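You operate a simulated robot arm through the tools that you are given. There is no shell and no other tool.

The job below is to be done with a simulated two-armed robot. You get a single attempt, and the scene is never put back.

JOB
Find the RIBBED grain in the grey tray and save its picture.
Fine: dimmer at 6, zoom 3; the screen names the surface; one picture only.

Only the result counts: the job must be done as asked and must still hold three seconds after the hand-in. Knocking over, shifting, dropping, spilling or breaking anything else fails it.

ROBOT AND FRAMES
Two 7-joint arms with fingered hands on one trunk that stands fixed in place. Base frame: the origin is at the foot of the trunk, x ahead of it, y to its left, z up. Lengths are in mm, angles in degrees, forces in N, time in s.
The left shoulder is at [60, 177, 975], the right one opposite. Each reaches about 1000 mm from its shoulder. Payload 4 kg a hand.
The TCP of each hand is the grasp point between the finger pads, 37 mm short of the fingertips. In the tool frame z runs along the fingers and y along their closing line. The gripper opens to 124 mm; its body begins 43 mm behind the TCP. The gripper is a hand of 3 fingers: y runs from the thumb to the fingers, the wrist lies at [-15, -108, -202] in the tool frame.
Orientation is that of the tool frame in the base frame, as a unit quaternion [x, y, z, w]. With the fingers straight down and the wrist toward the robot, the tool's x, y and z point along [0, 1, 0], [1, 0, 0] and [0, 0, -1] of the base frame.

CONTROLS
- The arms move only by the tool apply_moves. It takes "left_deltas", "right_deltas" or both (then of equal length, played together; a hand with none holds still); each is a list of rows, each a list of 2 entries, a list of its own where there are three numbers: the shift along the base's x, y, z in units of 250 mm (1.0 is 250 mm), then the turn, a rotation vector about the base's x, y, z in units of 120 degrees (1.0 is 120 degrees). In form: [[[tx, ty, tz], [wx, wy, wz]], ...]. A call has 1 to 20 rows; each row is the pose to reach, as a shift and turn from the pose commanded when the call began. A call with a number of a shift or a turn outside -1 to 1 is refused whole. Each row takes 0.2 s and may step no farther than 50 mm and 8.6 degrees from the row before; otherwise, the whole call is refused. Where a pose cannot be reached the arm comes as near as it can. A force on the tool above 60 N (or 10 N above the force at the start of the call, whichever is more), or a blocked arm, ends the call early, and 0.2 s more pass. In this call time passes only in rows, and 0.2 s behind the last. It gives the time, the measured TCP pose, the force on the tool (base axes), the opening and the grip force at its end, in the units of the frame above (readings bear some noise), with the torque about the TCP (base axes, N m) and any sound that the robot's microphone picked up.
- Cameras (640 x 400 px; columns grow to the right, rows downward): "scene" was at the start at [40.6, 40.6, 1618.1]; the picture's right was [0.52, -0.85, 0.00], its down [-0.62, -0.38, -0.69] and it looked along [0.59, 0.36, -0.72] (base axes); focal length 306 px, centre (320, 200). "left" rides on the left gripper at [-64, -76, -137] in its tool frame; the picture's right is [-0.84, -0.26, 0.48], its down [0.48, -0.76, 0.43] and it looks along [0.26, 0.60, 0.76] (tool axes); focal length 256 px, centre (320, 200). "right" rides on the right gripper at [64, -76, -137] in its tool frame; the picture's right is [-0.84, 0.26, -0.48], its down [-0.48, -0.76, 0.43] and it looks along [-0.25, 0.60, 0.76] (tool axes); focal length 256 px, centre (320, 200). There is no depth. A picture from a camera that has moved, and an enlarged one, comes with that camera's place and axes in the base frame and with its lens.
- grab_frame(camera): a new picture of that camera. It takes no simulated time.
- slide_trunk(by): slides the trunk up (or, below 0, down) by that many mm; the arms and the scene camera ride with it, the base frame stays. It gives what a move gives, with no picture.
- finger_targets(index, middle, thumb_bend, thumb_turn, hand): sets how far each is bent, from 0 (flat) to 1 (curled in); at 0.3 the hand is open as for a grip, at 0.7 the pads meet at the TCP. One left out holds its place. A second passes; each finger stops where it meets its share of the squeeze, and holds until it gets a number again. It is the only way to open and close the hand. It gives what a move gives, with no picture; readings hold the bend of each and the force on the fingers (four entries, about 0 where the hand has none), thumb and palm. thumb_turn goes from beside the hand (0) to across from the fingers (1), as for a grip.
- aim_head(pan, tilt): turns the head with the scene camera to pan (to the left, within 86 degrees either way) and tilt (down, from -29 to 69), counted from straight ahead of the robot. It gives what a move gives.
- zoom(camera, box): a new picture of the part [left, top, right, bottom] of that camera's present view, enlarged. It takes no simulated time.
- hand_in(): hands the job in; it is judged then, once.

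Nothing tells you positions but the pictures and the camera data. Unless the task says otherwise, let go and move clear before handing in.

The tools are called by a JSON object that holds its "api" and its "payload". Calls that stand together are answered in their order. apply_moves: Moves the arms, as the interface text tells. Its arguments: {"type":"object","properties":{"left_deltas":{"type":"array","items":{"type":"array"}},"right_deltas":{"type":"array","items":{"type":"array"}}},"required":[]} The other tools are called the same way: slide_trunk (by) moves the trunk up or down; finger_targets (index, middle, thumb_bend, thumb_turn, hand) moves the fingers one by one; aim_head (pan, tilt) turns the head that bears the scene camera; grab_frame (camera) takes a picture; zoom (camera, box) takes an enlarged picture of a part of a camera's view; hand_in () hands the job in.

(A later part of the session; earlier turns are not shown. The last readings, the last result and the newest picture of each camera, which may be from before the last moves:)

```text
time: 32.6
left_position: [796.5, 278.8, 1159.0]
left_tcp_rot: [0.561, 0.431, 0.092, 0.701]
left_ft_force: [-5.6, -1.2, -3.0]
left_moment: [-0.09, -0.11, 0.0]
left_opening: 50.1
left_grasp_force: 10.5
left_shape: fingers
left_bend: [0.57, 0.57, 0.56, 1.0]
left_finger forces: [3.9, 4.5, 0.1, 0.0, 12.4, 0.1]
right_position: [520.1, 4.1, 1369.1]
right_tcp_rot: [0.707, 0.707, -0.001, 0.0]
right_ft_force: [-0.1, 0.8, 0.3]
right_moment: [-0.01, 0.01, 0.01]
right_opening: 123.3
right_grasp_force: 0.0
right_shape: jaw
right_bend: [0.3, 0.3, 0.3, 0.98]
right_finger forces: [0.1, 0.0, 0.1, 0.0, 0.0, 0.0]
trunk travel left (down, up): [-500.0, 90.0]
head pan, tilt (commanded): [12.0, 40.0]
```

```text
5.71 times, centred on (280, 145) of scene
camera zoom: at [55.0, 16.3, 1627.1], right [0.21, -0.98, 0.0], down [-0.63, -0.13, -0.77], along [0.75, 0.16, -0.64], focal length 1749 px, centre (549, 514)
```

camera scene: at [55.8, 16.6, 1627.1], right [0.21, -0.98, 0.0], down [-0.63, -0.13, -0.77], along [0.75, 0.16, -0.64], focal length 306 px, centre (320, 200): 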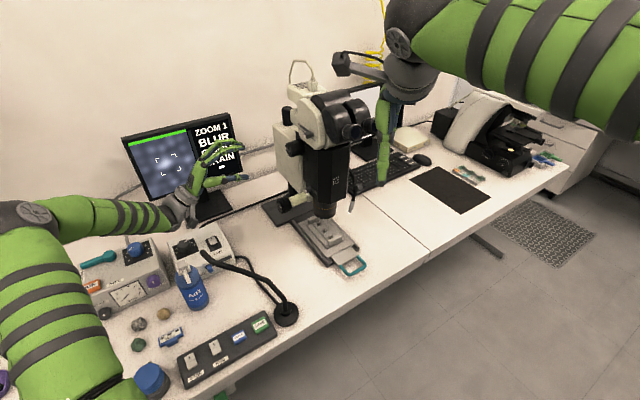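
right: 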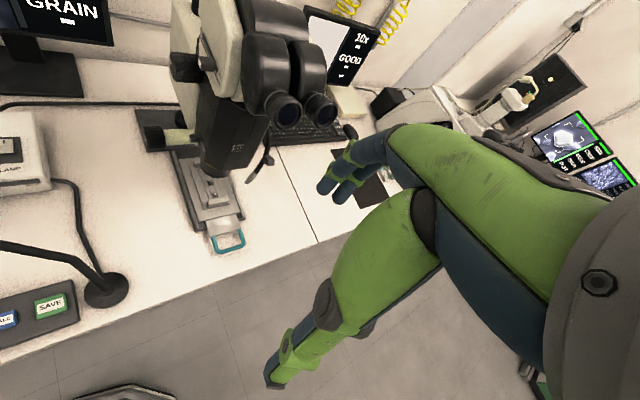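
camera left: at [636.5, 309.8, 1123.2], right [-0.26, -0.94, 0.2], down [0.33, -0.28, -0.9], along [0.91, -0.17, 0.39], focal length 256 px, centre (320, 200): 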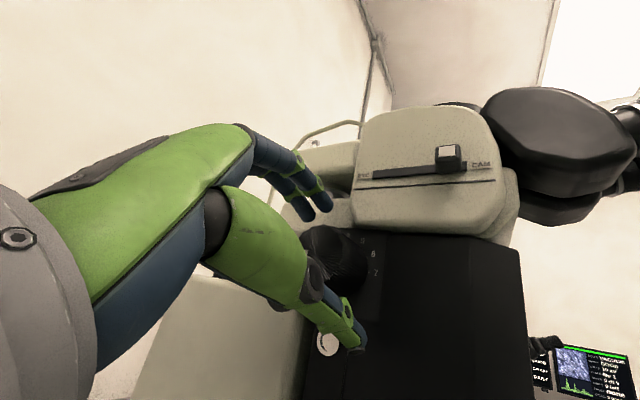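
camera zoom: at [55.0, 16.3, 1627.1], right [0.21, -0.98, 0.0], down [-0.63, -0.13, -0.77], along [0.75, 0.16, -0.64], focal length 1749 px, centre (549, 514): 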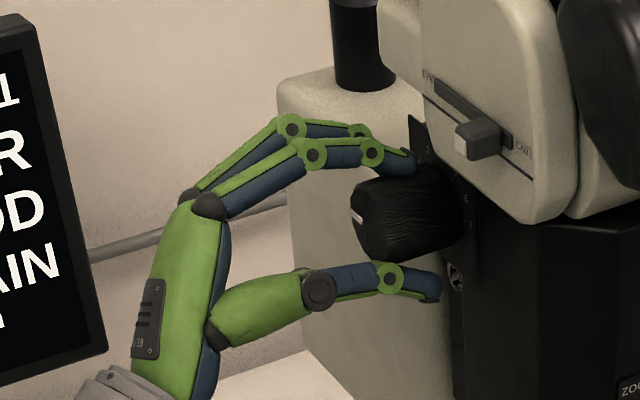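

Good grip on the 50 mm knob. I'll turn it 60° clockwise about its axis (1 → 3).

{"api": "apply_moves", "payload": {"left_deltas": [[[0, 0, 0], [0.0442, -0.0442, 0]], [[0, 0, 0], [0.0884, -0.0884, 0]], [[0, 0, 0], [0.1326, -0.1326, 0]], [[0, 0, 0], [0.1768, -0.1768, 0]], [[0, 0, 0], [0.221, -0.221, 0]], [[0, 0, 0], [0.2652, -0.2652, 0]], [[0, 0, 0], [0.3094, -0.3094, 0]], [[0, 0, 0], [0.3476, -0.3476, 0]]]}}

{"api": "grab_frame", "payload": {"camera": "scene"}}

{"api": "zoom", "payload": {"camera": "scene", "box": [230, 110, 330, 180]}}

{"api": "zoom", "payload": {"camera": "scene", "box": [110, 100, 250, 220]}}

```text
time: 34.4
left_position: [799.1, 280.3, 1158.2]
left_tcp_rot: [0.7, 0.098, 0.427, 0.564]
left_ft_force: [0.6, 6.5, -1.3]
left_moment: [-0.1, -0.1, 0.01]
left_opening: 49.7
left_grasp_force: 10.7
left_shape: fingers
left_bend: [0.57, 0.56, 0.56, 1.0]
left_finger forces: [3.5, 6.0, 0.1, 0.0, 12.5, 0.0]
right_position: [519.9, 6.2, 1368.0]
right_tcp_rot: [0.707, 0.707, 0.0, 0.0]
right_ft_force: [-0.3, -1.1, 0.0]
right_moment: [0.02, -0.04, -0.01]
right_opening: 123.7
right_grasp_force: 0.0
right_shape: jaw
right_bend: [0.3, 0.3, 0.3, 0.98]
right_finger forces: [0.1, 0.0, 0.0, 0.0, 0.0, 0.0]
trunk travel left (down, up): [-500.0, 90.0]
head pan, tilt (commanded): [12.0, 40.0]
```

```text
taken
camera scene: at [55.8, 17.4, 1627.1], right [0.21, -0.98, 0.0], down [-0.63, -0.13, -0.77], along [0.75, 0.16, -0.64], focal length 306 px, centre (320, 200)
```

scene: 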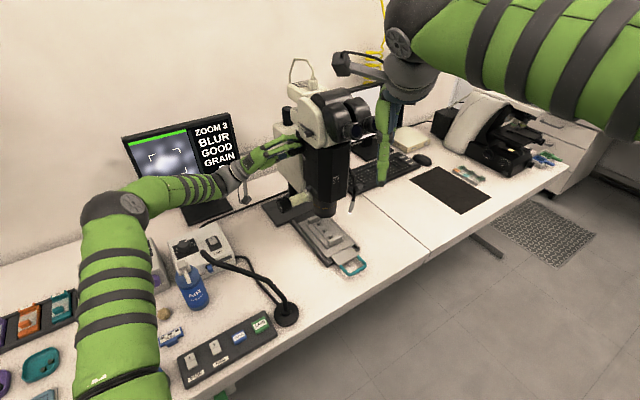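

```text
5.71 times, centred on (280, 145) of scene
camera zoom: at [55.8, 17.4, 1627.1], right [0.21, -0.98, 0.0], down [-0.63, -0.13, -0.77], along [0.75, 0.16, -0.64], focal length 1749 px, centre (549, 514)
```

zoom: 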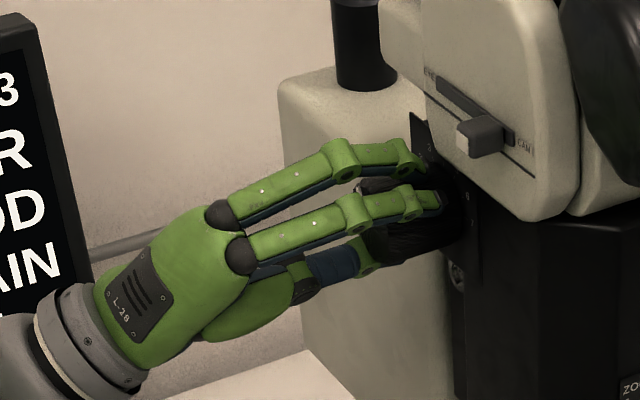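

```text
3.33 times, centred on (180, 160) of scene
camera zoom: at [55.8, 17.4, 1627.1], right [0.21, -0.98, 0.0], down [-0.63, -0.13, -0.77], along [0.75, 0.16, -0.64], focal length 1020 px, centre (787, 333)
```

zoom: 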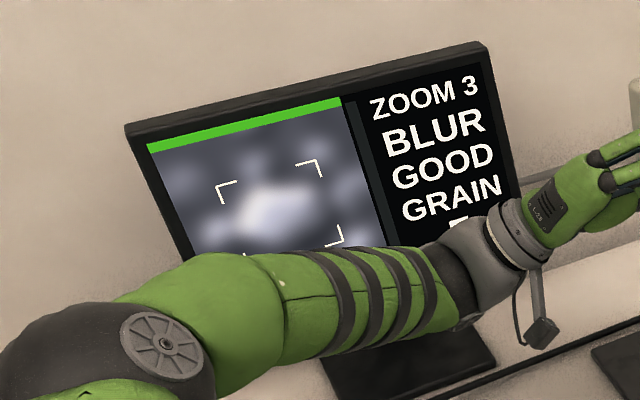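

The screen says ZOOM 3. I'll release and check the pointer on the dial.

{"api": "finger_targets", "payload": {"hand": "left", "index": 0.42, "middle": 0.42, "thumb_bend": 0.42}}

{"api": "apply_moves", "payload": {"left_deltas": [[[-0.07, 0.07, 0], [0, 0, 0]], [[-0.18, 0.18, 0], [0, 0, 0]], [[-0.3, 0.3, 0], [0, 0, 0]], [[-0.42, 0.42, 0.02], [0, 0, 0]]]}}

{"api": "grab_frame", "payload": {"camera": "left"}}

{"api": "zoom", "payload": {"camera": "scene", "box": [268, 125, 318, 165]}}

{"api": "grab_frame", "payload": {"camera": "scene"}}

```text
time: 35.4
left_position: [796.7, 278.1, 1159.5]
left_tcp_rot: [0.7, 0.098, 0.426, 0.565]
left_ft_force: [0.2, -0.9, 0.7]
left_moment: [0.03, -0.02, 0.0]
left_opening: 86.7
left_grasp_force: 0.1
left_shape: fingers
left_bend: [0.42, 0.42, 0.42, 0.99]
left_finger forces: [0.0, 0.0, 0.0, 0.0, 0.0, 0.1]
right_position: [519.3, 4.6, 1368.5]
right_tcp_rot: [0.707, 0.707, 0.0, 0.0]
right_ft_force: [-0.1, 0.6, 0.2]
right_moment: [0.01, 0.03, -0.02]
right_opening: 123.7
right_grasp_force: 0.1
right_shape: jaw
right_bend: [0.3, 0.3, 0.3, 0.98]
right_finger forces: [0.1, 0.1, 0.1, 0.0, 0.0, 0.0]
trunk travel left (down, up): [-500.0, 90.0]
head pan, tilt (commanded): [12.0, 40.0]
```

```text
time: 36.4
left_position: [692.8, 384.9, 1161.0]
left_tcp_rot: [0.7, 0.098, 0.426, 0.565]
left_ft_force: [0.1, 0.1, 0.4]
left_moment: [0.02, 0.02, -0.01]
left_opening: 87.1
left_grasp_force: 0.0
left_shape: fingers
left_bend: [0.42, 0.42, 0.42, 0.99]
left_finger forces: [0.0, 0.1, 0.0, 0.1, 0.0, 0.0]
right_position: [520.1, 4.0, 1368.7]
right_tcp_rot: [0.707, 0.707, 0.0, 0.0]
right_ft_force: [-0.3, 0.5, -0.1]
right_moment: [-0.01, 0.01, 0.01]
right_opening: 123.6
right_grasp_force: 0.2
right_shape: jaw
right_bend: [0.3, 0.3, 0.3, 0.98]
right_finger forces: [0.1, 0.0, 0.1, 0.0, 0.0, 0.1]
trunk travel left (down, up): [-500.0, 90.0]
head pan, tilt (commanded): [12.0, 40.0]
```

```text
taken
camera left: at [584.9, 468.8, 1063.9], right [-0.09, -0.77, -0.63], down [0.87, 0.25, -0.43], along [0.49, -0.58, 0.65], focal length 256 px, centre (320, 200)
```

left: 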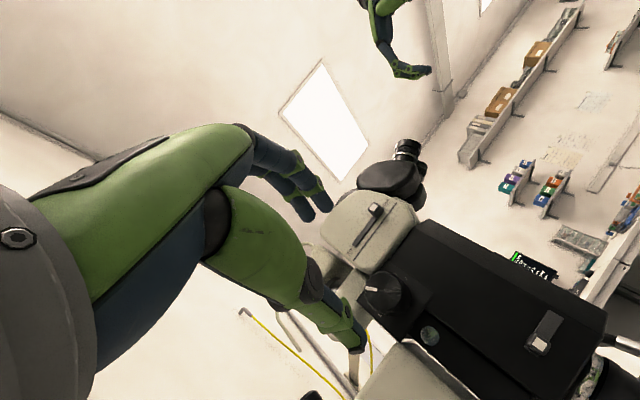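

```text
10.00 times, centred on (293, 145) of scene
camera zoom: at [54.7, 16.8, 1627.1], right [0.21, -0.98, 0.0], down [-0.63, -0.13, -0.77], along [0.75, 0.16, -0.64], focal length 3061 px, centre (590, 750)
```

zoom: 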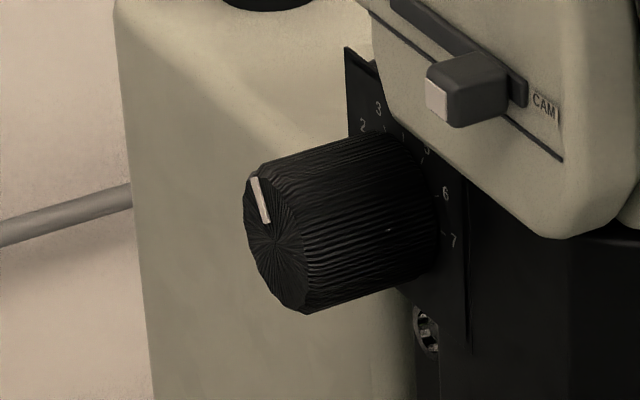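

```text
taken
camera scene: at [54.7, 16.8, 1627.1], right [0.21, -0.98, 0.0], down [-0.63, -0.13, -0.77], along [0.75, 0.16, -0.64], focal length 306 px, centre (320, 200)
```

scene: 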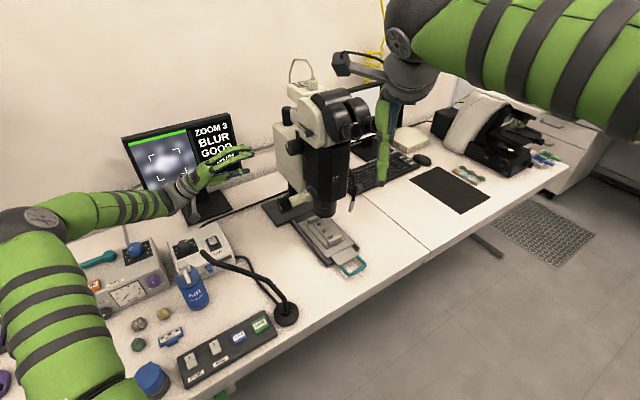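

The pointer looks near 3. I'll zoom in to measure accurately.

{"api": "zoom", "payload": {"camera": "scene", "box": [284, 140, 304, 152]}}

{"api": "zoom", "payload": {"camera": "left", "box": [350, 260, 430, 320]}}

{"api": "zoom", "payload": {"camera": "scene", "box": [120, 105, 260, 195]}}

{"api": "zoom", "payload": {"camera": "scene", "box": [260, 180, 320, 225]}}

```text
16.00 times, centred on (294, 146) of scene
camera zoom: at [54.7, 16.8, 1627.1], right [0.21, -0.98, 0.0], down [-0.63, -0.13, -0.77], along [0.75, 0.16, -0.64], focal length 4897 px, centre (736, 1064)
```

zoom: 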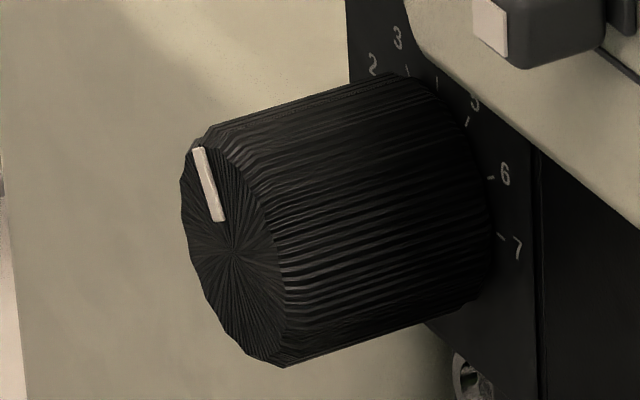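

```text
6.67 times, centred on (390, 290) of left
camera zoom: at [584.9, 468.8, 1063.9], right [-0.09, -0.77, -0.63], down [0.87, 0.25, -0.43], along [0.49, -0.58, 0.65], focal length 1707 px, centre (-147, -400)
```

zoom: 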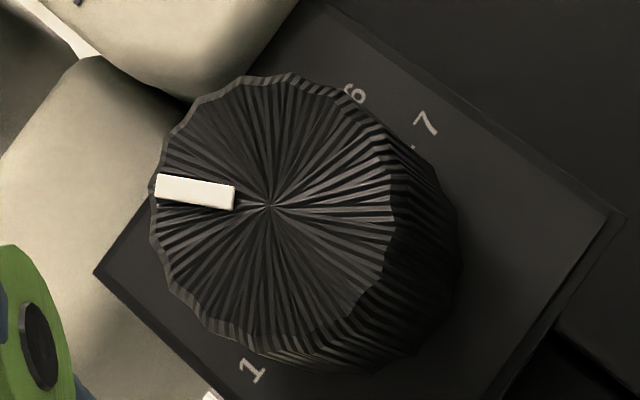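

```text
4.44 times, centred on (190, 150) of scene
camera zoom: at [54.7, 16.8, 1627.1], right [0.21, -0.98, 0.0], down [-0.63, -0.13, -0.77], along [0.75, 0.16, -0.64], focal length 1360 px, centre (898, 422)
```

zoom: 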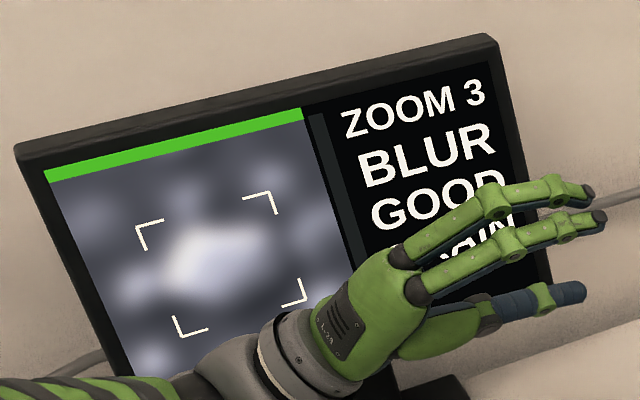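

```text
8.89 times, centred on (290, 202) of scene
camera zoom: at [54.7, 16.8, 1627.1], right [0.21, -0.98, 0.0], down [-0.63, -0.13, -0.77], along [0.75, 0.16, -0.64], focal length 2721 px, centre (587, 178)
```

zoom: 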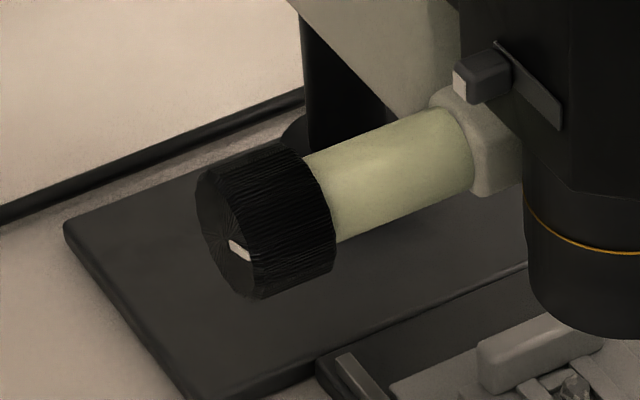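

Zoom pointer is at 3 (58° of 60°). Next is the focus knob low on the left (about (815, 306, 930)); because the lamp box and bottle are near, I'll roll the left hand so its wrist stays high and to the front.

{"api": "apply_moves", "payload": {"left_deltas": [[[-0.009, 0.01, 0.011], [-0.0501, 0.0501, 0]], [[-0.018, 0.02, 0.022], [-0.1002, 0.1002, 0]], [[-0.027, 0.03, 0.033], [-0.1503, 0.1503, 0]], [[-0.036, 0.04, 0.044], [-0.2004, 0.2004, 0]], [[-0.045, 0.05, 0.055], [-0.2505, 0.2505, 0]], [[-0.054, 0.06, 0.066], [-0.3006, 0.3006, 0]], [[-0.063, 0.07, 0.077], [-0.3507, 0.3507, 0]], [[-0.072, 0.08, 0.088], [-0.4008, 0.4008, 0]], [[-0.081, 0.09, 0.1], [-0.4509, 0.4509, 0]], [[-0.09, 0.1, 0.11], [-0.501, 0.501, 0]], [[-0.1, 0.11, 0.12], [-0.5511, 0.5511, 0]], [[-0.11, 0.12, 0.13], [-0.6012, 0.6012, 0]], [[-0.12, 0.13, 0.143], [-0.6513, 0.6513, 0]], [[-0.13, 0.14, 0.156], [-0.7012, 0.7012, 0]]]}}

{"api": "grab_frame", "payload": {"camera": "scene"}}

{"api": "grab_frame", "payload": {"camera": "left"}}

```text
time: 39.4
left_position: [659.6, 419.4, 1202.9]
left_tcp_rot: [0.27, 0.653, -0.271, 0.653]
left_ft_force: [-0.5, 0.2, -0.4]
left_moment: [-0.03, 0.03, -0.01]
left_opening: 86.8
left_grasp_force: 0.0
left_shape: fingers
left_bend: [0.42, 0.42, 0.42, 0.99]
left_finger forces: [0.0, 0.0, 0.1, 0.1, 0.1, 0.1]
right_position: [519.9, 3.9, 1369.3]
right_tcp_rot: [0.707, 0.707, -0.001, 0.0]
right_ft_force: [0.4, -0.6, -0.6]
right_moment: [-0.02, 0.02, -0.01]
right_opening: 123.5
right_grasp_force: 0.1
right_shape: jaw
right_bend: [0.3, 0.3, 0.3, 0.98]
right_finger forces: [0.1, 0.0, 0.0, 0.0, 0.0, 0.1]
trunk travel left (down, up): [-500.0, 90.0]
head pan, tilt (commanded): [12.0, 40.0]
```

```text
taken
camera scene: at [55.1, 16.0, 1627.1], right [0.21, -0.98, 0.0], down [-0.63, -0.13, -0.77], along [0.75, 0.16, -0.64], focal length 306 px, centre (320, 200)
```

scene: 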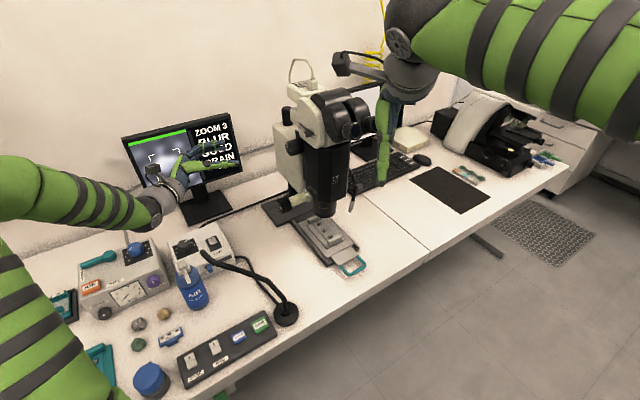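

```text
taken
camera left: at [511.0, 462.0, 1266.1], right [0.16, -0.52, 0.84], down [-0.23, -0.85, -0.48], along [0.96, -0.12, -0.26], focal length 256 px, centre (320, 200)
```

left: 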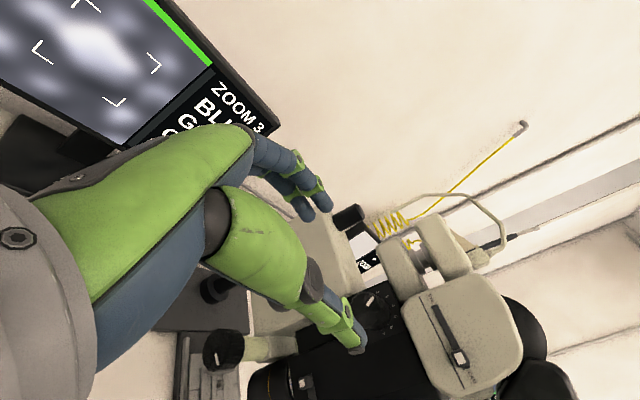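

The roll worked and the arm is high and clear. I'll zoom on the focus knob from both cameras to fix its position.

{"api": "zoom", "payload": {"camera": "left", "box": [160, 300, 320, 400]}}

{"api": "zoom", "payload": {"camera": "scene", "box": [270, 185, 310, 215]}}

{"api": "zoom", "payload": {"camera": "right", "box": [100, 80, 260, 180]}}

```text
4.00 times, centred on (240, 350) of left
camera zoom: at [511.0, 462.0, 1266.1], right [0.16, -0.52, 0.84], down [-0.23, -0.85, -0.48], along [0.96, -0.12, -0.26], focal length 1024 px, centre (640, -400)
```

zoom: 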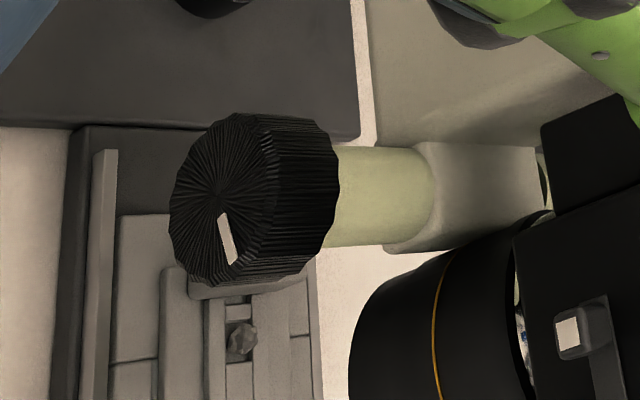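

```text
13.33 times, centred on (290, 200) of scene
camera zoom: at [55.1, 16.0, 1627.1], right [0.21, -0.98, 0.0], down [-0.63, -0.13, -0.77], along [0.75, 0.16, -0.64], focal length 4081 px, centre (720, 200)
```

zoom: 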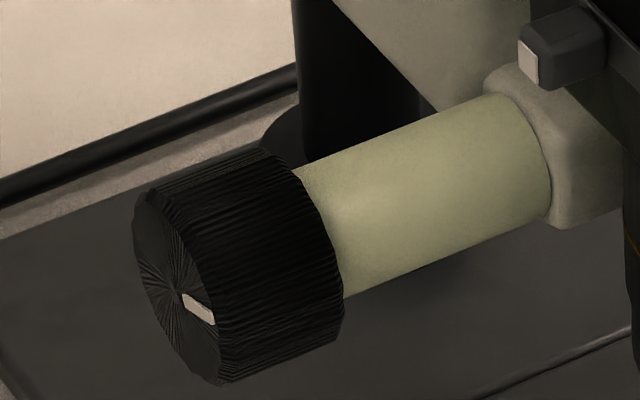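

```text
4.00 times, centred on (180, 130) of right
camera zoom: at [444.5, 68.2, 1505.2], right [0.26, -0.84, 0.48], down [-0.76, -0.48, -0.43], along [0.6, -0.25, -0.76], focal length 1024 px, centre (880, 480)
```

zoom: 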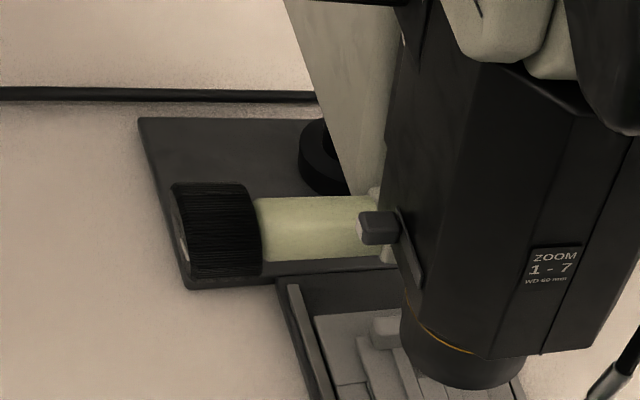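

The focus knob face is at about (796, 316, 936), roughly 52 mm wide. I'll tilt the hand 30° downward, then roll it and come to a pre-grasp point outside the knob.

{"api": "apply_moves", "payload": {"left_deltas": [[[0, 0, 0], [0.0442, 0.0442, 0]], [[0, 0, 0], [0.0884, 0.0884, 0]], [[0, 0, 0], [0.1326, 0.1326, 0]], [[0, 0, 0], [0.1768, 0.1768, 0]]]}}

{"api": "apply_moves", "payload": {"left_deltas": [[[0.06, -0.006, -0.1], [-0.0471, 0.0471, 0]], [[0.12, -0.01, -0.22], [-0.0942, 0.0942, 0]], [[0.18, -0.016, -0.34], [-0.1413, 0.1413, 0]], [[0.24, -0.02, -0.48], [-0.1884, 0.1884, 0]], [[0.28, -0.024, -0.6], [-0.2357, 0.2357, 0]], [[0.32, -0.028, -0.72], [-0.2357, 0.2357, 0]], [[0.38, -0.036, -0.84], [-0.2357, 0.2357, 0]]]}}

{"api": "grab_frame", "payload": {"camera": "left"}}

{"api": "grab_frame", "payload": {"camera": "scene"}}

```text
time: 40.4
left_position: [660.2, 418.8, 1203.3]
left_tcp_rot: [0.332, 0.8, -0.191, 0.461]
left_ft_force: [-0.2, -0.2, 0.4]
left_moment: [-0.04, -0.02, 0.0]
left_opening: 86.6
left_grasp_force: 0.0
left_shape: fingers
left_bend: [0.42, 0.42, 0.42, 0.99]
left_finger forces: [0.0, 0.0, 0.0, 0.0, 0.1, 0.1]
right_position: [520.1, 4.2, 1368.1]
right_tcp_rot: [0.707, 0.707, 0.0, 0.0]
right_ft_force: [-0.7, -0.3, -0.6]
right_moment: [-0.03, 0.01, -0.03]
right_opening: 123.3
right_grasp_force: 0.1
right_shape: jaw
right_bend: [0.3, 0.3, 0.3, 0.98]
right_finger forces: [0.0, 0.0, 0.0, 0.0, 0.0, 0.0]
trunk travel left (down, up): [-500.0, 90.0]
head pan, tilt (commanded): [12.0, 40.0]
```

```text
time: 42.0
left_position: [755.1, 409.7, 991.9]
left_tcp_rot: [0.153, 0.817, -0.454, 0.32]
left_ft_force: [0.0, 0.0, -0.3]
left_moment: [0.0, 0.03, -0.04]
left_opening: 86.8
left_grasp_force: 0.1
left_shape: fingers
left_bend: [0.42, 0.42, 0.42, 0.99]
left_finger forces: [0.0, 0.0, 0.1, 0.1, 0.0, 0.1]
right_position: [520.4, 4.5, 1368.4]
right_tcp_rot: [0.707, 0.707, -0.001, 0.001]
right_ft_force: [0.1, -0.9, -0.3]
right_moment: [-0.01, -0.02, -0.01]
right_opening: 124.0
right_grasp_force: 0.1
right_shape: jaw
right_bend: [0.3, 0.3, 0.3, 0.98]
right_finger forces: [0.0, 0.1, 0.0, 0.0, 0.0, 0.0]
trunk travel left (down, up): [-500.0, 90.0]
head pan, tilt (commanded): [12.0, 40.0]
```

```text
taken
camera left: at [711.2, 486.3, 1134.3], right [0.67, -0.51, 0.54], down [-0.61, -0.8, 0.0], along [0.42, -0.33, -0.84], focal length 256 px, centre (320, 200)
```

left: 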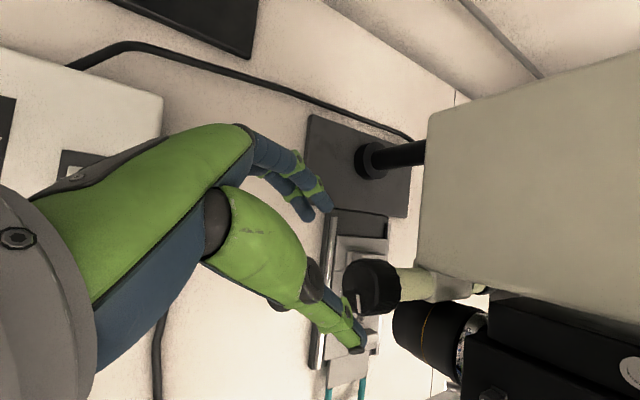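

```text
taken
camera scene: at [56.3, 16.8, 1627.1], right [0.21, -0.98, 0.0], down [-0.63, -0.13, -0.77], along [0.75, 0.16, -0.64], focal length 306 px, centre (320, 200)
```

scene: 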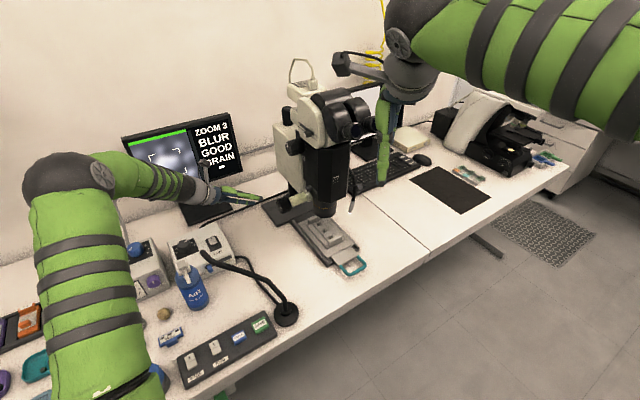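

I'm outside the focus knob with the forearm well above the other items. I'll zoom to measure the offset.

{"api": "zoom", "payload": {"camera": "left", "box": [300, 230, 460, 340]}}

{"api": "zoom", "payload": {"camera": "scene", "box": [210, 160, 330, 240]}}

```text
3.64 times, centred on (380, 285) of left
camera zoom: at [711.2, 486.3, 1134.3], right [0.67, -0.51, 0.54], down [-0.61, -0.8, 0.0], along [0.42, -0.33, -0.84], focal length 931 px, centre (102, -109)
```

zoom: 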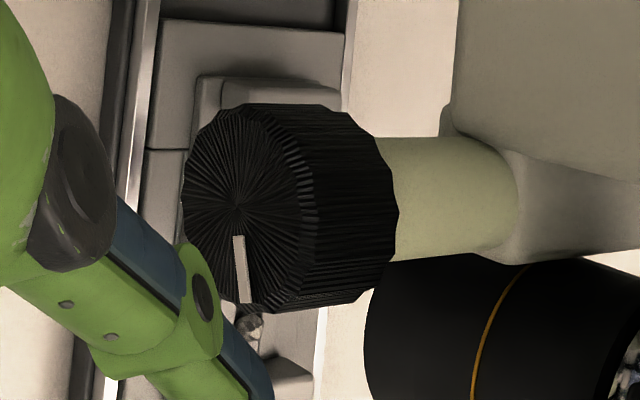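

```text
5.00 times, centred on (270, 200) of scene
camera zoom: at [56.3, 16.8, 1627.1], right [0.21, -0.98, 0.0], down [-0.63, -0.13, -0.77], along [0.75, 0.16, -0.64], focal length 1530 px, centre (570, 200)
```

zoom: 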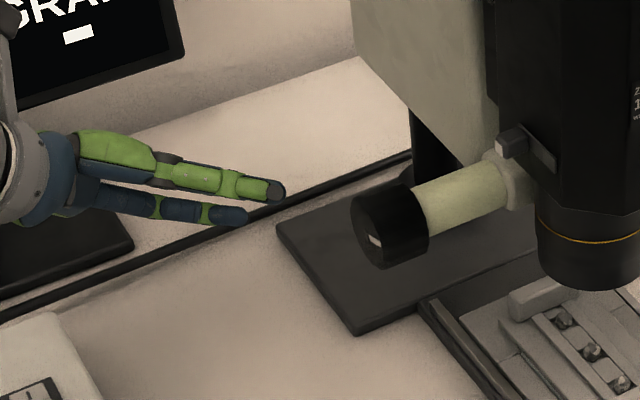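

The knob is nearly on the approach line, about 115 mm ahead. I'll advance so the fingers straddle it.

{"api": "apply_moves", "payload": {"left_deltas": [[[0.04, -0.085, -0.06], [0, 0, 0]], [[0.08, -0.17, -0.12], [0, 0, 0]], [[0.11, -0.25, -0.16], [0, 0, 0]], [[0.14, -0.31, -0.18], [0, 0, 0]]]}}

{"api": "grab_frame", "payload": {"camera": "left"}}

{"api": "zoom", "payload": {"camera": "scene", "box": [230, 170, 330, 230]}}

```text
time: 43.0
left_position: [790.9, 332.4, 946.9]
left_tcp_rot: [0.153, 0.817, -0.454, 0.32]
left_ft_force: [0.2, -0.2, 0.9]
left_moment: [0.02, 0.01, -0.02]
left_opening: 86.9
left_grasp_force: 0.1
left_shape: fingers
left_bend: [0.42, 0.42, 0.42, 0.99]
left_finger forces: [0.0, 0.1, 0.0, 0.0, 0.1, 0.1]
right_position: [520.2, 3.8, 1368.2]
right_tcp_rot: [0.707, 0.707, 0.001, -0.001]
right_ft_force: [-0.6, 0.3, 0.0]
right_moment: [-0.02, 0.01, 0.0]
right_opening: 123.8
right_grasp_force: 0.0
right_shape: jaw
right_bend: [0.3, 0.3, 0.3, 0.98]
right_finger forces: [0.0, 0.0, 0.0, 0.1, 0.1, 0.0]
trunk travel left (down, up): [-500.0, 90.0]
head pan, tilt (commanded): [12.0, 40.0]
```

```text
taken
camera left: at [746.7, 408.5, 1089.6], right [0.67, -0.51, 0.54], down [-0.6, -0.8, 0.0], along [0.43, -0.33, -0.84], focal length 256 px, centre (320, 200)
```

left: 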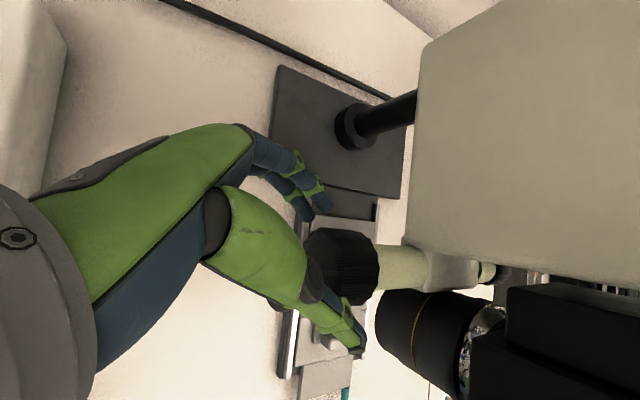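

```text
6.40 times, centred on (280, 200) of scene
camera zoom: at [55.7, 16.2, 1627.1], right [0.21, -0.98, 0.0], down [-0.63, -0.13, -0.77], along [0.75, 0.16, -0.64], focal length 1959 px, centre (576, 200)
```

zoom: 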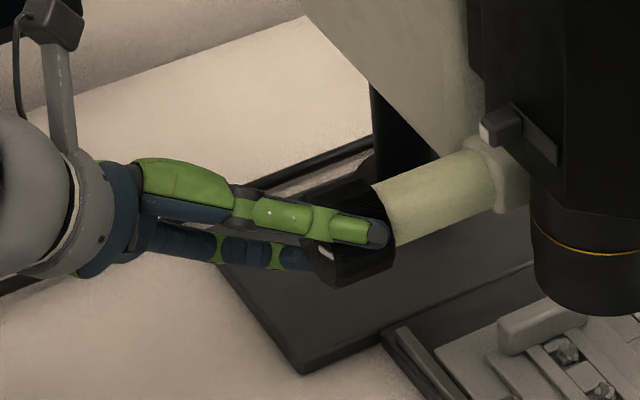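

{"api": "apply_moves", "payload": {"left_deltas": [[[0.02, -0.05, -0.022], [0, 0, 0]], [[0.036, -0.092, -0.042], [0, 0, 0]]]}}

{"api": "zoom", "payload": {"camera": "left", "box": [260, 180, 420, 360]}}

{"api": "zoom", "payload": {"camera": "scene", "box": [250, 170, 330, 230]}}

```text
time: 43.6
left_position: [800.2, 309.0, 937.3]
left_tcp_rot: [0.154, 0.817, -0.453, 0.321]
left_ft_force: [-0.9, -0.1, 0.1]
left_moment: [0.0, -0.01, -0.01]
left_opening: 87.0
left_grasp_force: 0.1
left_shape: fingers
left_bend: [0.42, 0.42, 0.42, 0.99]
left_finger forces: [0.0, 0.0, 0.0, 0.0, 0.1, 0.0]
right_position: [520.6, 5.6, 1368.5]
right_tcp_rot: [0.707, 0.707, 0.0, 0.0]
right_ft_force: [-0.1, 0.4, 0.0]
right_moment: [-0.02, 0.02, 0.04]
right_opening: 123.3
right_grasp_force: 0.0
right_shape: jaw
right_bend: [0.3, 0.3, 0.3, 0.98]
right_finger forces: [0.0, 0.0, 0.1, 0.0, 0.0, 0.0]
trunk travel left (down, up): [-500.0, 90.0]
head pan, tilt (commanded): [12.0, 40.0]
```

```text
2.22 times, centred on (340, 270) of left
camera zoom: at [755.9, 386.1, 1080.1], right [0.67, -0.51, 0.54], down [-0.61, -0.8, 0.0], along [0.43, -0.32, -0.84], focal length 569 px, centre (276, 44)
```

zoom: 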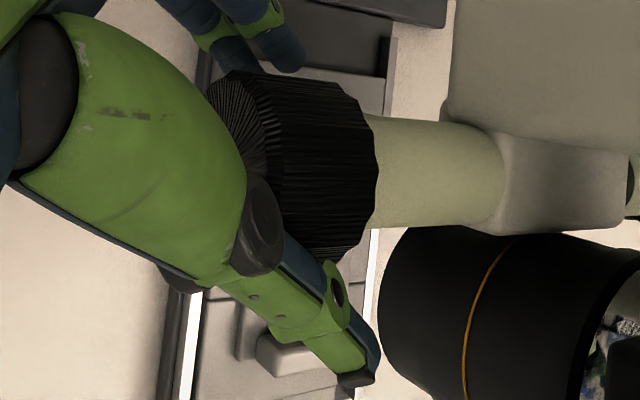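

```text
6.67 times, centred on (290, 200) of scene
camera zoom: at [55.5, 16.3, 1627.1], right [0.21, -0.98, 0.0], down [-0.63, -0.13, -0.77], along [0.75, 0.16, -0.64], focal length 2040 px, centre (520, 200)
```

zoom: 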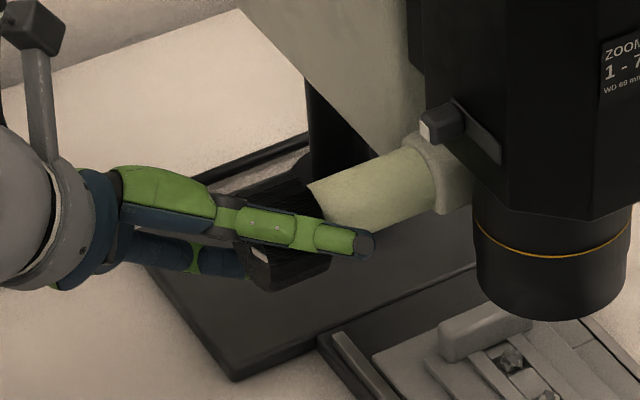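

Fingers straddle the focus knob. I'll close on it and look at the screen.

{"api": "finger_targets", "payload": {"hand": "left", "index": 0.59, "middle": 0.59, "thumb_bend": 0.59}}

{"api": "zoom", "payload": {"camera": "scene", "box": [110, 100, 330, 230]}}

```text
time: 44.6
left_position: [797.6, 307.2, 941.6]
left_tcp_rot: [0.155, 0.816, -0.454, 0.322]
left_ft_force: [-18.2, -9.2, 30.6]
left_moment: [0.04, 0.05, 0.05]
left_opening: 56.3
left_grasp_force: 18.8
left_shape: fingers
left_bend: [0.59, 0.59, 0.52, 0.99]
left_finger forces: [0.7, 0.0, 0.1, 0.1, 36.7, 0.0]
right_position: [515.5, 2.2, 1370.0]
right_tcp_rot: [0.707, 0.707, 0.001, 0.001]
right_ft_force: [-0.1, -0.5, 0.1]
right_moment: [-0.01, -0.02, -0.01]
right_opening: 123.6
right_grasp_force: 0.0
right_shape: jaw
right_bend: [0.3, 0.3, 0.3, 0.98]
right_finger forces: [0.0, 0.0, 0.1, 0.1, 0.0, 0.1]
trunk travel left (down, up): [-500.0, 90.0]
head pan, tilt (commanded): [12.0, 40.0]
```

```text
2.91 times, centred on (220, 165) of scene
camera zoom: at [50.6, 14.1, 1627.4], right [0.21, -0.98, 0.0], down [-0.63, -0.13, -0.77], along [0.75, 0.16, -0.64], focal length 890 px, centre (611, 302)
```

zoom: 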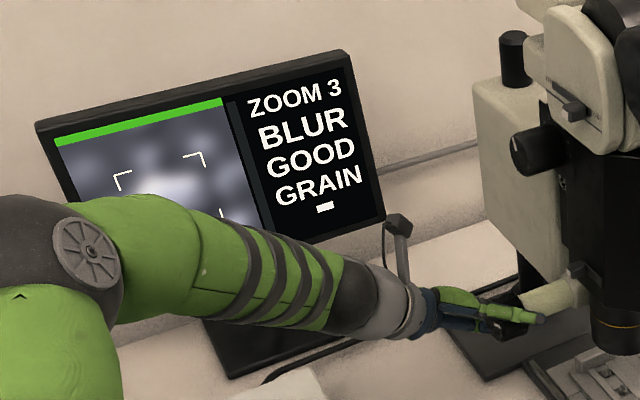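

The thumb pressed alone, so the knob sits nearer the thumb. I'll ease off, shift the hand about 7 mm toward the thumb side, and regrip.

{"api": "finger_targets", "payload": {"hand": "left", "index": 0.48, "middle": 0.48, "thumb_bend": 0.46}}

{"api": "apply_moves", "payload": {"left_deltas": [[[-0.015, -0.015, 0.018], [0, 0, 0]]]}}

{"api": "finger_targets", "payload": {"hand": "left", "index": 0.55, "middle": 0.55, "thumb_bend": 0.55}}

{"api": "zoom", "payload": {"camera": "left", "box": [260, 180, 420, 360]}}

```text
time: 45.6
left_position: [799.5, 309.2, 936.8]
left_tcp_rot: [0.153, 0.817, -0.454, 0.32]
left_ft_force: [-1.6, -3.2, 5.0]
left_moment: [0.09, 0.03, 0.0]
left_opening: 76.2
left_grasp_force: 3.6
left_shape: fingers
left_bend: [0.48, 0.48, 0.45, 0.99]
left_finger forces: [0.1, 0.1, 0.0, 0.0, 6.9, 0.0]
right_position: [519.7, 2.9, 1369.2]
right_tcp_rot: [0.707, 0.707, 0.0, 0.0]
right_ft_force: [-0.3, -0.4, -0.2]
right_moment: [0.0, -0.01, -0.02]
right_opening: 123.5
right_grasp_force: 0.0
right_shape: jaw
right_bend: [0.3, 0.3, 0.3, 0.98]
right_finger forces: [0.0, 0.1, 0.0, 0.0, 0.0, 0.0]
trunk travel left (down, up): [-500.0, 90.0]
head pan, tilt (commanded): [12.0, 40.0]
```

```text
time: 46.0
left_position: [795.6, 307.1, 941.4]
left_tcp_rot: [0.152, 0.817, -0.453, 0.321]
left_ft_force: [-0.3, 0.2, 0.9]
left_moment: [-0.02, 0.02, -0.01]
left_opening: 71.7
left_grasp_force: 0.0
left_shape: fingers
left_bend: [0.48, 0.48, 0.46, 0.99]
left_finger forces: [0.0, 0.0, 0.1, 0.0, 0.1, 0.1]
right_position: [519.4, 4.4, 1368.5]
right_tcp_rot: [0.707, 0.707, -0.001, 0.0]
right_ft_force: [0.6, -0.2, 0.2]
right_moment: [-0.02, 0.02, 0.04]
right_opening: 123.6
right_grasp_force: 0.1
right_shape: jaw
right_bend: [0.3, 0.3, 0.3, 0.98]
right_finger forces: [0.1, 0.0, 0.0, 0.1, 0.0, 0.0]
trunk travel left (down, up): [-500.0, 90.0]
head pan, tilt (commanded): [12.0, 40.0]
```

```text
time: 47.0
left_position: [793.6, 302.9, 944.0]
left_tcp_rot: [0.154, 0.817, -0.453, 0.321]
left_ft_force: [-10.5, -6.2, 12.1]
left_moment: [0.03, -0.03, 0.03]
left_opening: 57.8
left_grasp_force: 9.0
left_shape: fingers
left_bend: [0.55, 0.55, 0.52, 1.0]
left_finger forces: [0.5, 0.0, 0.1, 0.1, 17.1, 0.1]
right_position: [517.6, 3.1, 1368.6]
right_tcp_rot: [0.707, 0.707, 0.001, 0.0]
right_ft_force: [1.0, 0.2, 0.8]
right_moment: [0.03, 0.02, 0.02]
right_opening: 123.3
right_grasp_force: 0.0
right_shape: jaw
right_bend: [0.3, 0.3, 0.3, 0.98]
right_finger forces: [0.0, 0.0, 0.1, 0.1, 0.0, 0.0]
trunk travel left (down, up): [-500.0, 90.0]
head pan, tilt (commanded): [12.0, 40.0]
```

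```text
2.22 times, centred on (340, 270) of left
camera zoom: at [749.7, 380.8, 1086.1], right [0.67, -0.51, 0.54], down [-0.61, -0.8, 0.0], along [0.43, -0.33, -0.84], focal length 569 px, centre (276, 44)
```

zoom: 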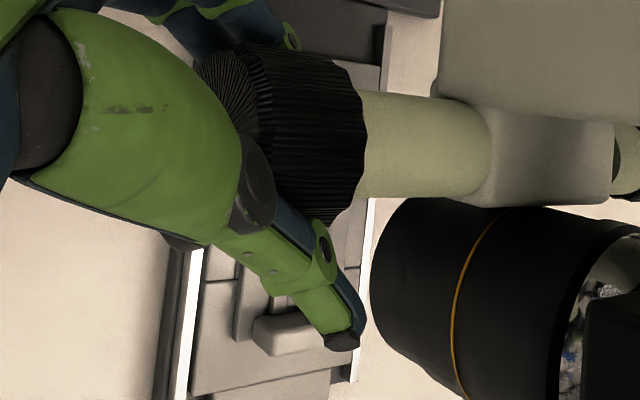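

The hand is still about 5 mm off-centre. I'll shift that much further toward the thumb side and squeeze evenly.

{"api": "apply_moves", "payload": {"left_deltas": [[[-0.011, -0.011, 0.013], [0, 0, 0]]]}}

{"api": "finger_targets", "payload": {"hand": "left", "index": 0.58, "middle": 0.58, "thumb_bend": 0.55}}

{"api": "zoom", "payload": {"camera": "left", "box": [260, 180, 420, 360]}}

{"api": "zoom", "payload": {"camera": "scene", "box": [250, 170, 330, 230]}}

```text
time: 47.4
left_position: [792.8, 303.2, 944.5]
left_tcp_rot: [0.153, 0.817, -0.452, 0.322]
left_ft_force: [-4.9, -2.1, 6.3]
left_moment: [0.0, -0.01, 0.02]
left_opening: 56.5
left_grasp_force: 6.5
left_shape: fingers
left_bend: [0.54, 0.55, 0.53, 1.0]
left_finger forces: [2.4, 0.0, 0.0, 0.1, 10.1, 0.1]
right_position: [518.9, 3.9, 1369.3]
right_tcp_rot: [0.707, 0.707, 0.0, 0.001]
right_ft_force: [-0.5, 0.0, 0.6]
right_moment: [0.03, 0.03, -0.01]
right_opening: 123.6
right_grasp_force: 0.0
right_shape: jaw
right_bend: [0.3, 0.3, 0.3, 0.98]
right_finger forces: [0.1, 0.0, 0.1, 0.0, 0.0, 0.0]
trunk travel left (down, up): [-500.0, 90.0]
head pan, tilt (commanded): [12.0, 40.0]
```

```text
time: 48.4
left_position: [791.9, 303.1, 944.7]
left_tcp_rot: [0.153, 0.817, -0.453, 0.321]
left_ft_force: [-2.7, -0.5, 5.6]
left_moment: [0.01, 0.02, 0.07]
left_opening: 55.5
left_grasp_force: 6.8
left_shape: fingers
left_bend: [0.54, 0.57, 0.53, 1.0]
left_finger forces: [4.4, 0.2, 0.0, 0.0, 10.0, 0.0]
right_position: [518.8, 3.5, 1368.6]
right_tcp_rot: [0.707, 0.707, 0.0, 0.001]
right_ft_force: [-0.3, -0.6, 0.1]
right_moment: [0.0, -0.02, -0.02]
right_opening: 123.3
right_grasp_force: 0.1
right_shape: jaw
right_bend: [0.3, 0.3, 0.3, 0.98]
right_finger forces: [0.0, 0.0, 0.0, 0.0, 0.0, 0.0]
trunk travel left (down, up): [-500.0, 90.0]
head pan, tilt (commanded): [12.0, 40.0]
```

```text
2.22 times, centred on (340, 270) of left
camera zoom: at [748.0, 379.2, 1087.3], right [0.67, -0.51, 0.54], down [-0.6, -0.8, 0.0], along [0.43, -0.32, -0.84], focal length 569 px, centre (276, 44)
```

zoom: 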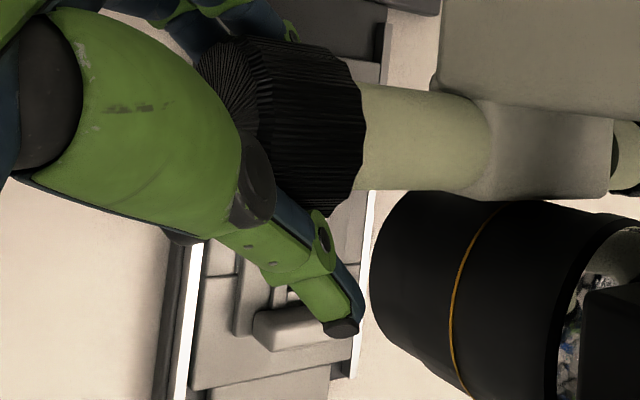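

```text
6.67 times, centred on (290, 200) of scene
camera zoom: at [54.7, 16.2, 1627.1], right [0.21, -0.98, 0.0], down [-0.63, -0.13, -0.77], along [0.75, 0.16, -0.64], focal length 2040 px, centre (520, 200)
```

zoom: 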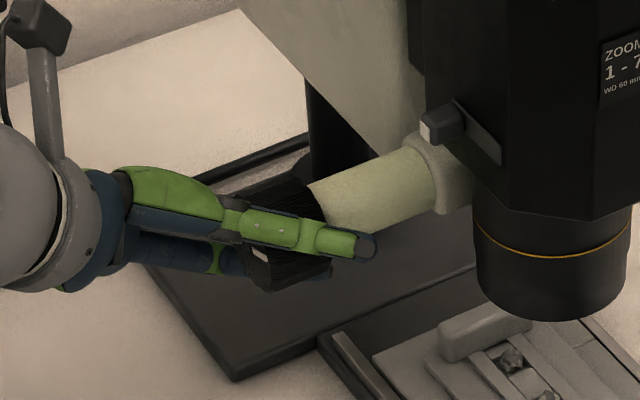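

I have a light grip (index and thumb). I'll try a small 16° clockwise turn of the focus knob and see how the screen reacts.

{"api": "zoom", "payload": {"camera": "scene", "box": [110, 100, 250, 200]}}

{"api": "apply_moves", "payload": {"left_deltas": [[[0, 0, 0], [0.0471, -0.0471, 0]], [[0, 0, 0], [0.0942, -0.0942, 0]]]}}

{"api": "zoom", "payload": {"camera": "scene", "box": [110, 100, 250, 200]}}

{"api": "zoom", "payload": {"camera": "scene", "box": [250, 170, 330, 230]}}

```text
4.00 times, centred on (180, 150) of scene
camera zoom: at [54.7, 16.2, 1627.1], right [0.21, -0.98, 0.0], down [-0.63, -0.13, -0.77], along [0.75, 0.16, -0.64], focal length 1224 px, centre (880, 400)
```

zoom: 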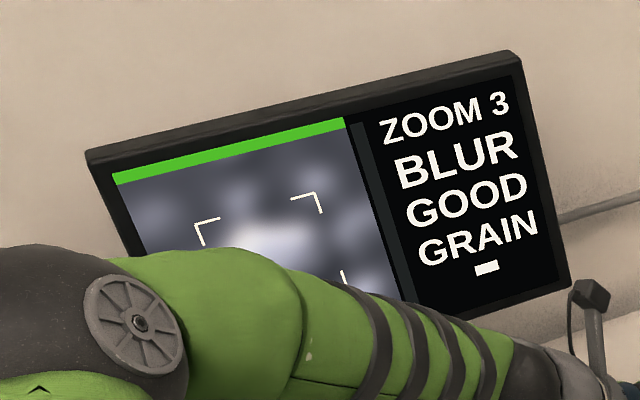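

```text
time: 49.0
left_position: [792.0, 299.9, 943.9]
left_tcp_rot: [0.227, 0.823, -0.353, 0.383]
left_ft_force: [-2.9, 0.1, -0.9]
left_moment: [0.04, 0.05, 0.07]
left_opening: 54.3
left_grasp_force: 5.7
left_shape: fingers
left_bend: [0.54, 0.57, 0.53, 1.0]
left_finger forces: [4.0, 0.8, 0.0, 0.0, 6.7, 0.0]
right_position: [520.2, 3.9, 1368.0]
right_tcp_rot: [0.707, 0.707, 0.0, 0.0]
right_ft_force: [0.9, -0.8, -0.8]
right_moment: [0.01, 0.01, -0.02]
right_opening: 123.5
right_grasp_force: 0.0
right_shape: jaw
right_bend: [0.3, 0.3, 0.3, 0.98]
right_finger forces: [0.0, 0.0, 0.1, 0.0, 0.1, 0.0]
trunk travel left (down, up): [-500.0, 90.0]
head pan, tilt (commanded): [12.0, 40.0]
```

```text
4.00 times, centred on (180, 150) of scene
camera zoom: at [55.3, 16.5, 1627.0], right [0.21, -0.98, 0.0], down [-0.63, -0.13, -0.77], along [0.75, 0.16, -0.64], focal length 1224 px, centre (880, 400)
```

zoom: 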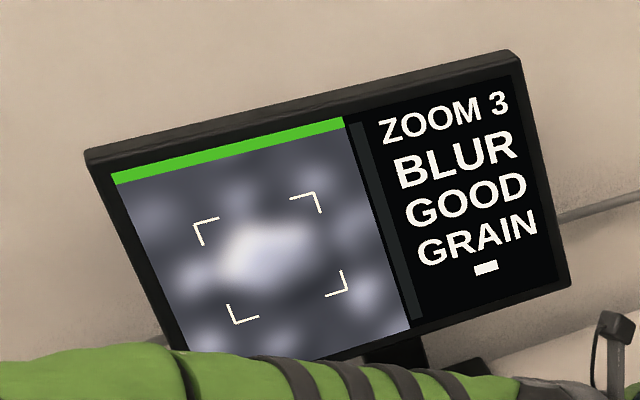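

```text
6.67 times, centred on (290, 200) of scene
camera zoom: at [55.3, 16.5, 1627.0], right [0.21, -0.98, 0.0], down [-0.63, -0.13, -0.77], along [0.75, 0.16, -0.64], focal length 2040 px, centre (520, 200)
```

zoom: 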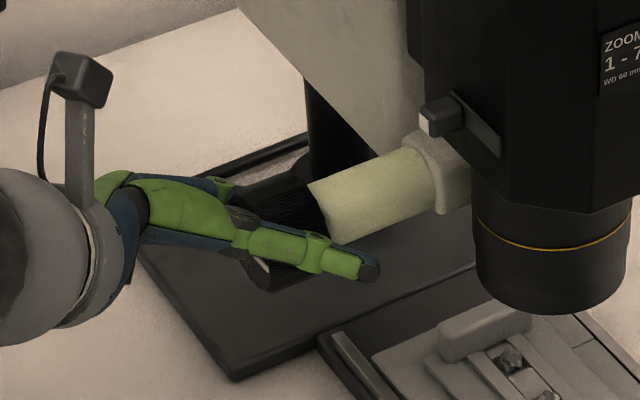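

The knob seems to follow. I'll turn another 24° in the same direction and compare the sharpness.

{"api": "apply_moves", "payload": {"left_deltas": [[[0, 0, 0], [0.0471, -0.0471, 0]], [[0, 0, 0], [0.0942, -0.0942, 0]], [[0, 0, 0], [0.1413, -0.1413, 0]]]}}

{"api": "zoom", "payload": {"camera": "scene", "box": [110, 100, 250, 200]}}

{"api": "zoom", "payload": {"camera": "scene", "box": [250, 170, 330, 230]}}

{"api": "zoom", "payload": {"camera": "left", "box": [260, 180, 420, 360]}}

```text
time: 49.8
left_position: [792.6, 302.7, 944.5]
left_tcp_rot: [0.331, 0.8, -0.191, 0.462]
left_ft_force: [-1.1, -3.1, -5.0]
left_moment: [-0.03, 0.21, -0.03]
left_opening: 52.2
left_grasp_force: 6.9
left_shape: fingers
left_bend: [0.55, 0.57, 0.54, 1.0]
left_finger forces: [3.2, 3.6, 0.0, 0.1, 6.4, 0.0]
right_position: [520.7, 3.9, 1369.1]
right_tcp_rot: [0.707, 0.707, 0.0, 0.0]
right_ft_force: [-0.3, 0.5, -0.1]
right_moment: [-0.03, -0.03, 0.0]
right_opening: 123.8
right_grasp_force: 0.0
right_shape: jaw
right_bend: [0.3, 0.3, 0.3, 0.98]
right_finger forces: [0.1, 0.0, 0.1, 0.0, 0.0, 0.0]
trunk travel left (down, up): [-500.0, 90.0]
head pan, tilt (commanded): [12.0, 40.0]
```

```text
4.00 times, centred on (180, 150) of scene
camera zoom: at [55.9, 16.2, 1627.1], right [0.21, -0.98, 0.0], down [-0.63, -0.13, -0.77], along [0.75, 0.16, -0.64], focal length 1224 px, centre (880, 400)
```

zoom: 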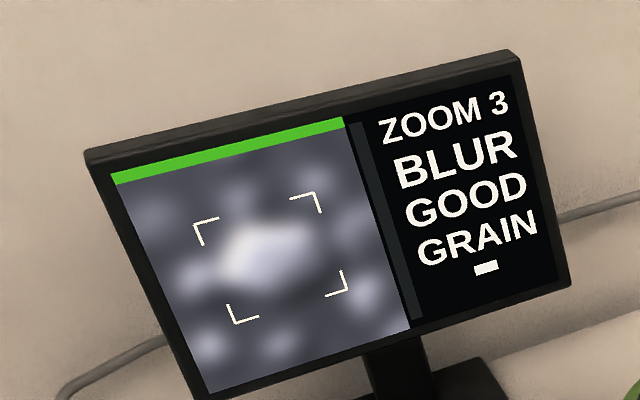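

```text
6.67 times, centred on (290, 200) of scene
camera zoom: at [55.9, 16.2, 1627.1], right [0.21, -0.98, 0.0], down [-0.63, -0.13, -0.77], along [0.75, 0.16, -0.64], focal length 2040 px, centre (520, 200)
```

zoom: 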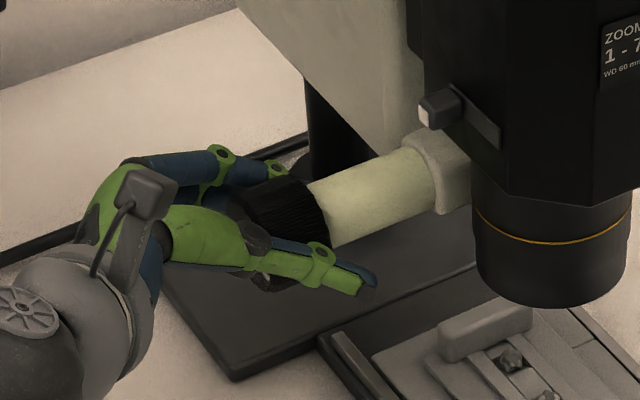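

```text
2.22 times, centred on (340, 270) of left
camera zoom: at [680.0, 309.7, 1067.4], right [0.41, -0.77, 0.48], down [-0.44, -0.63, -0.64], along [0.8, 0.05, -0.6], focal length 569 px, centre (276, 44)
```

zoom: 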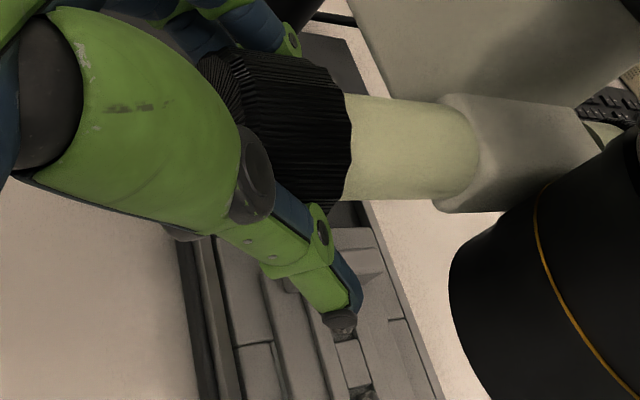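

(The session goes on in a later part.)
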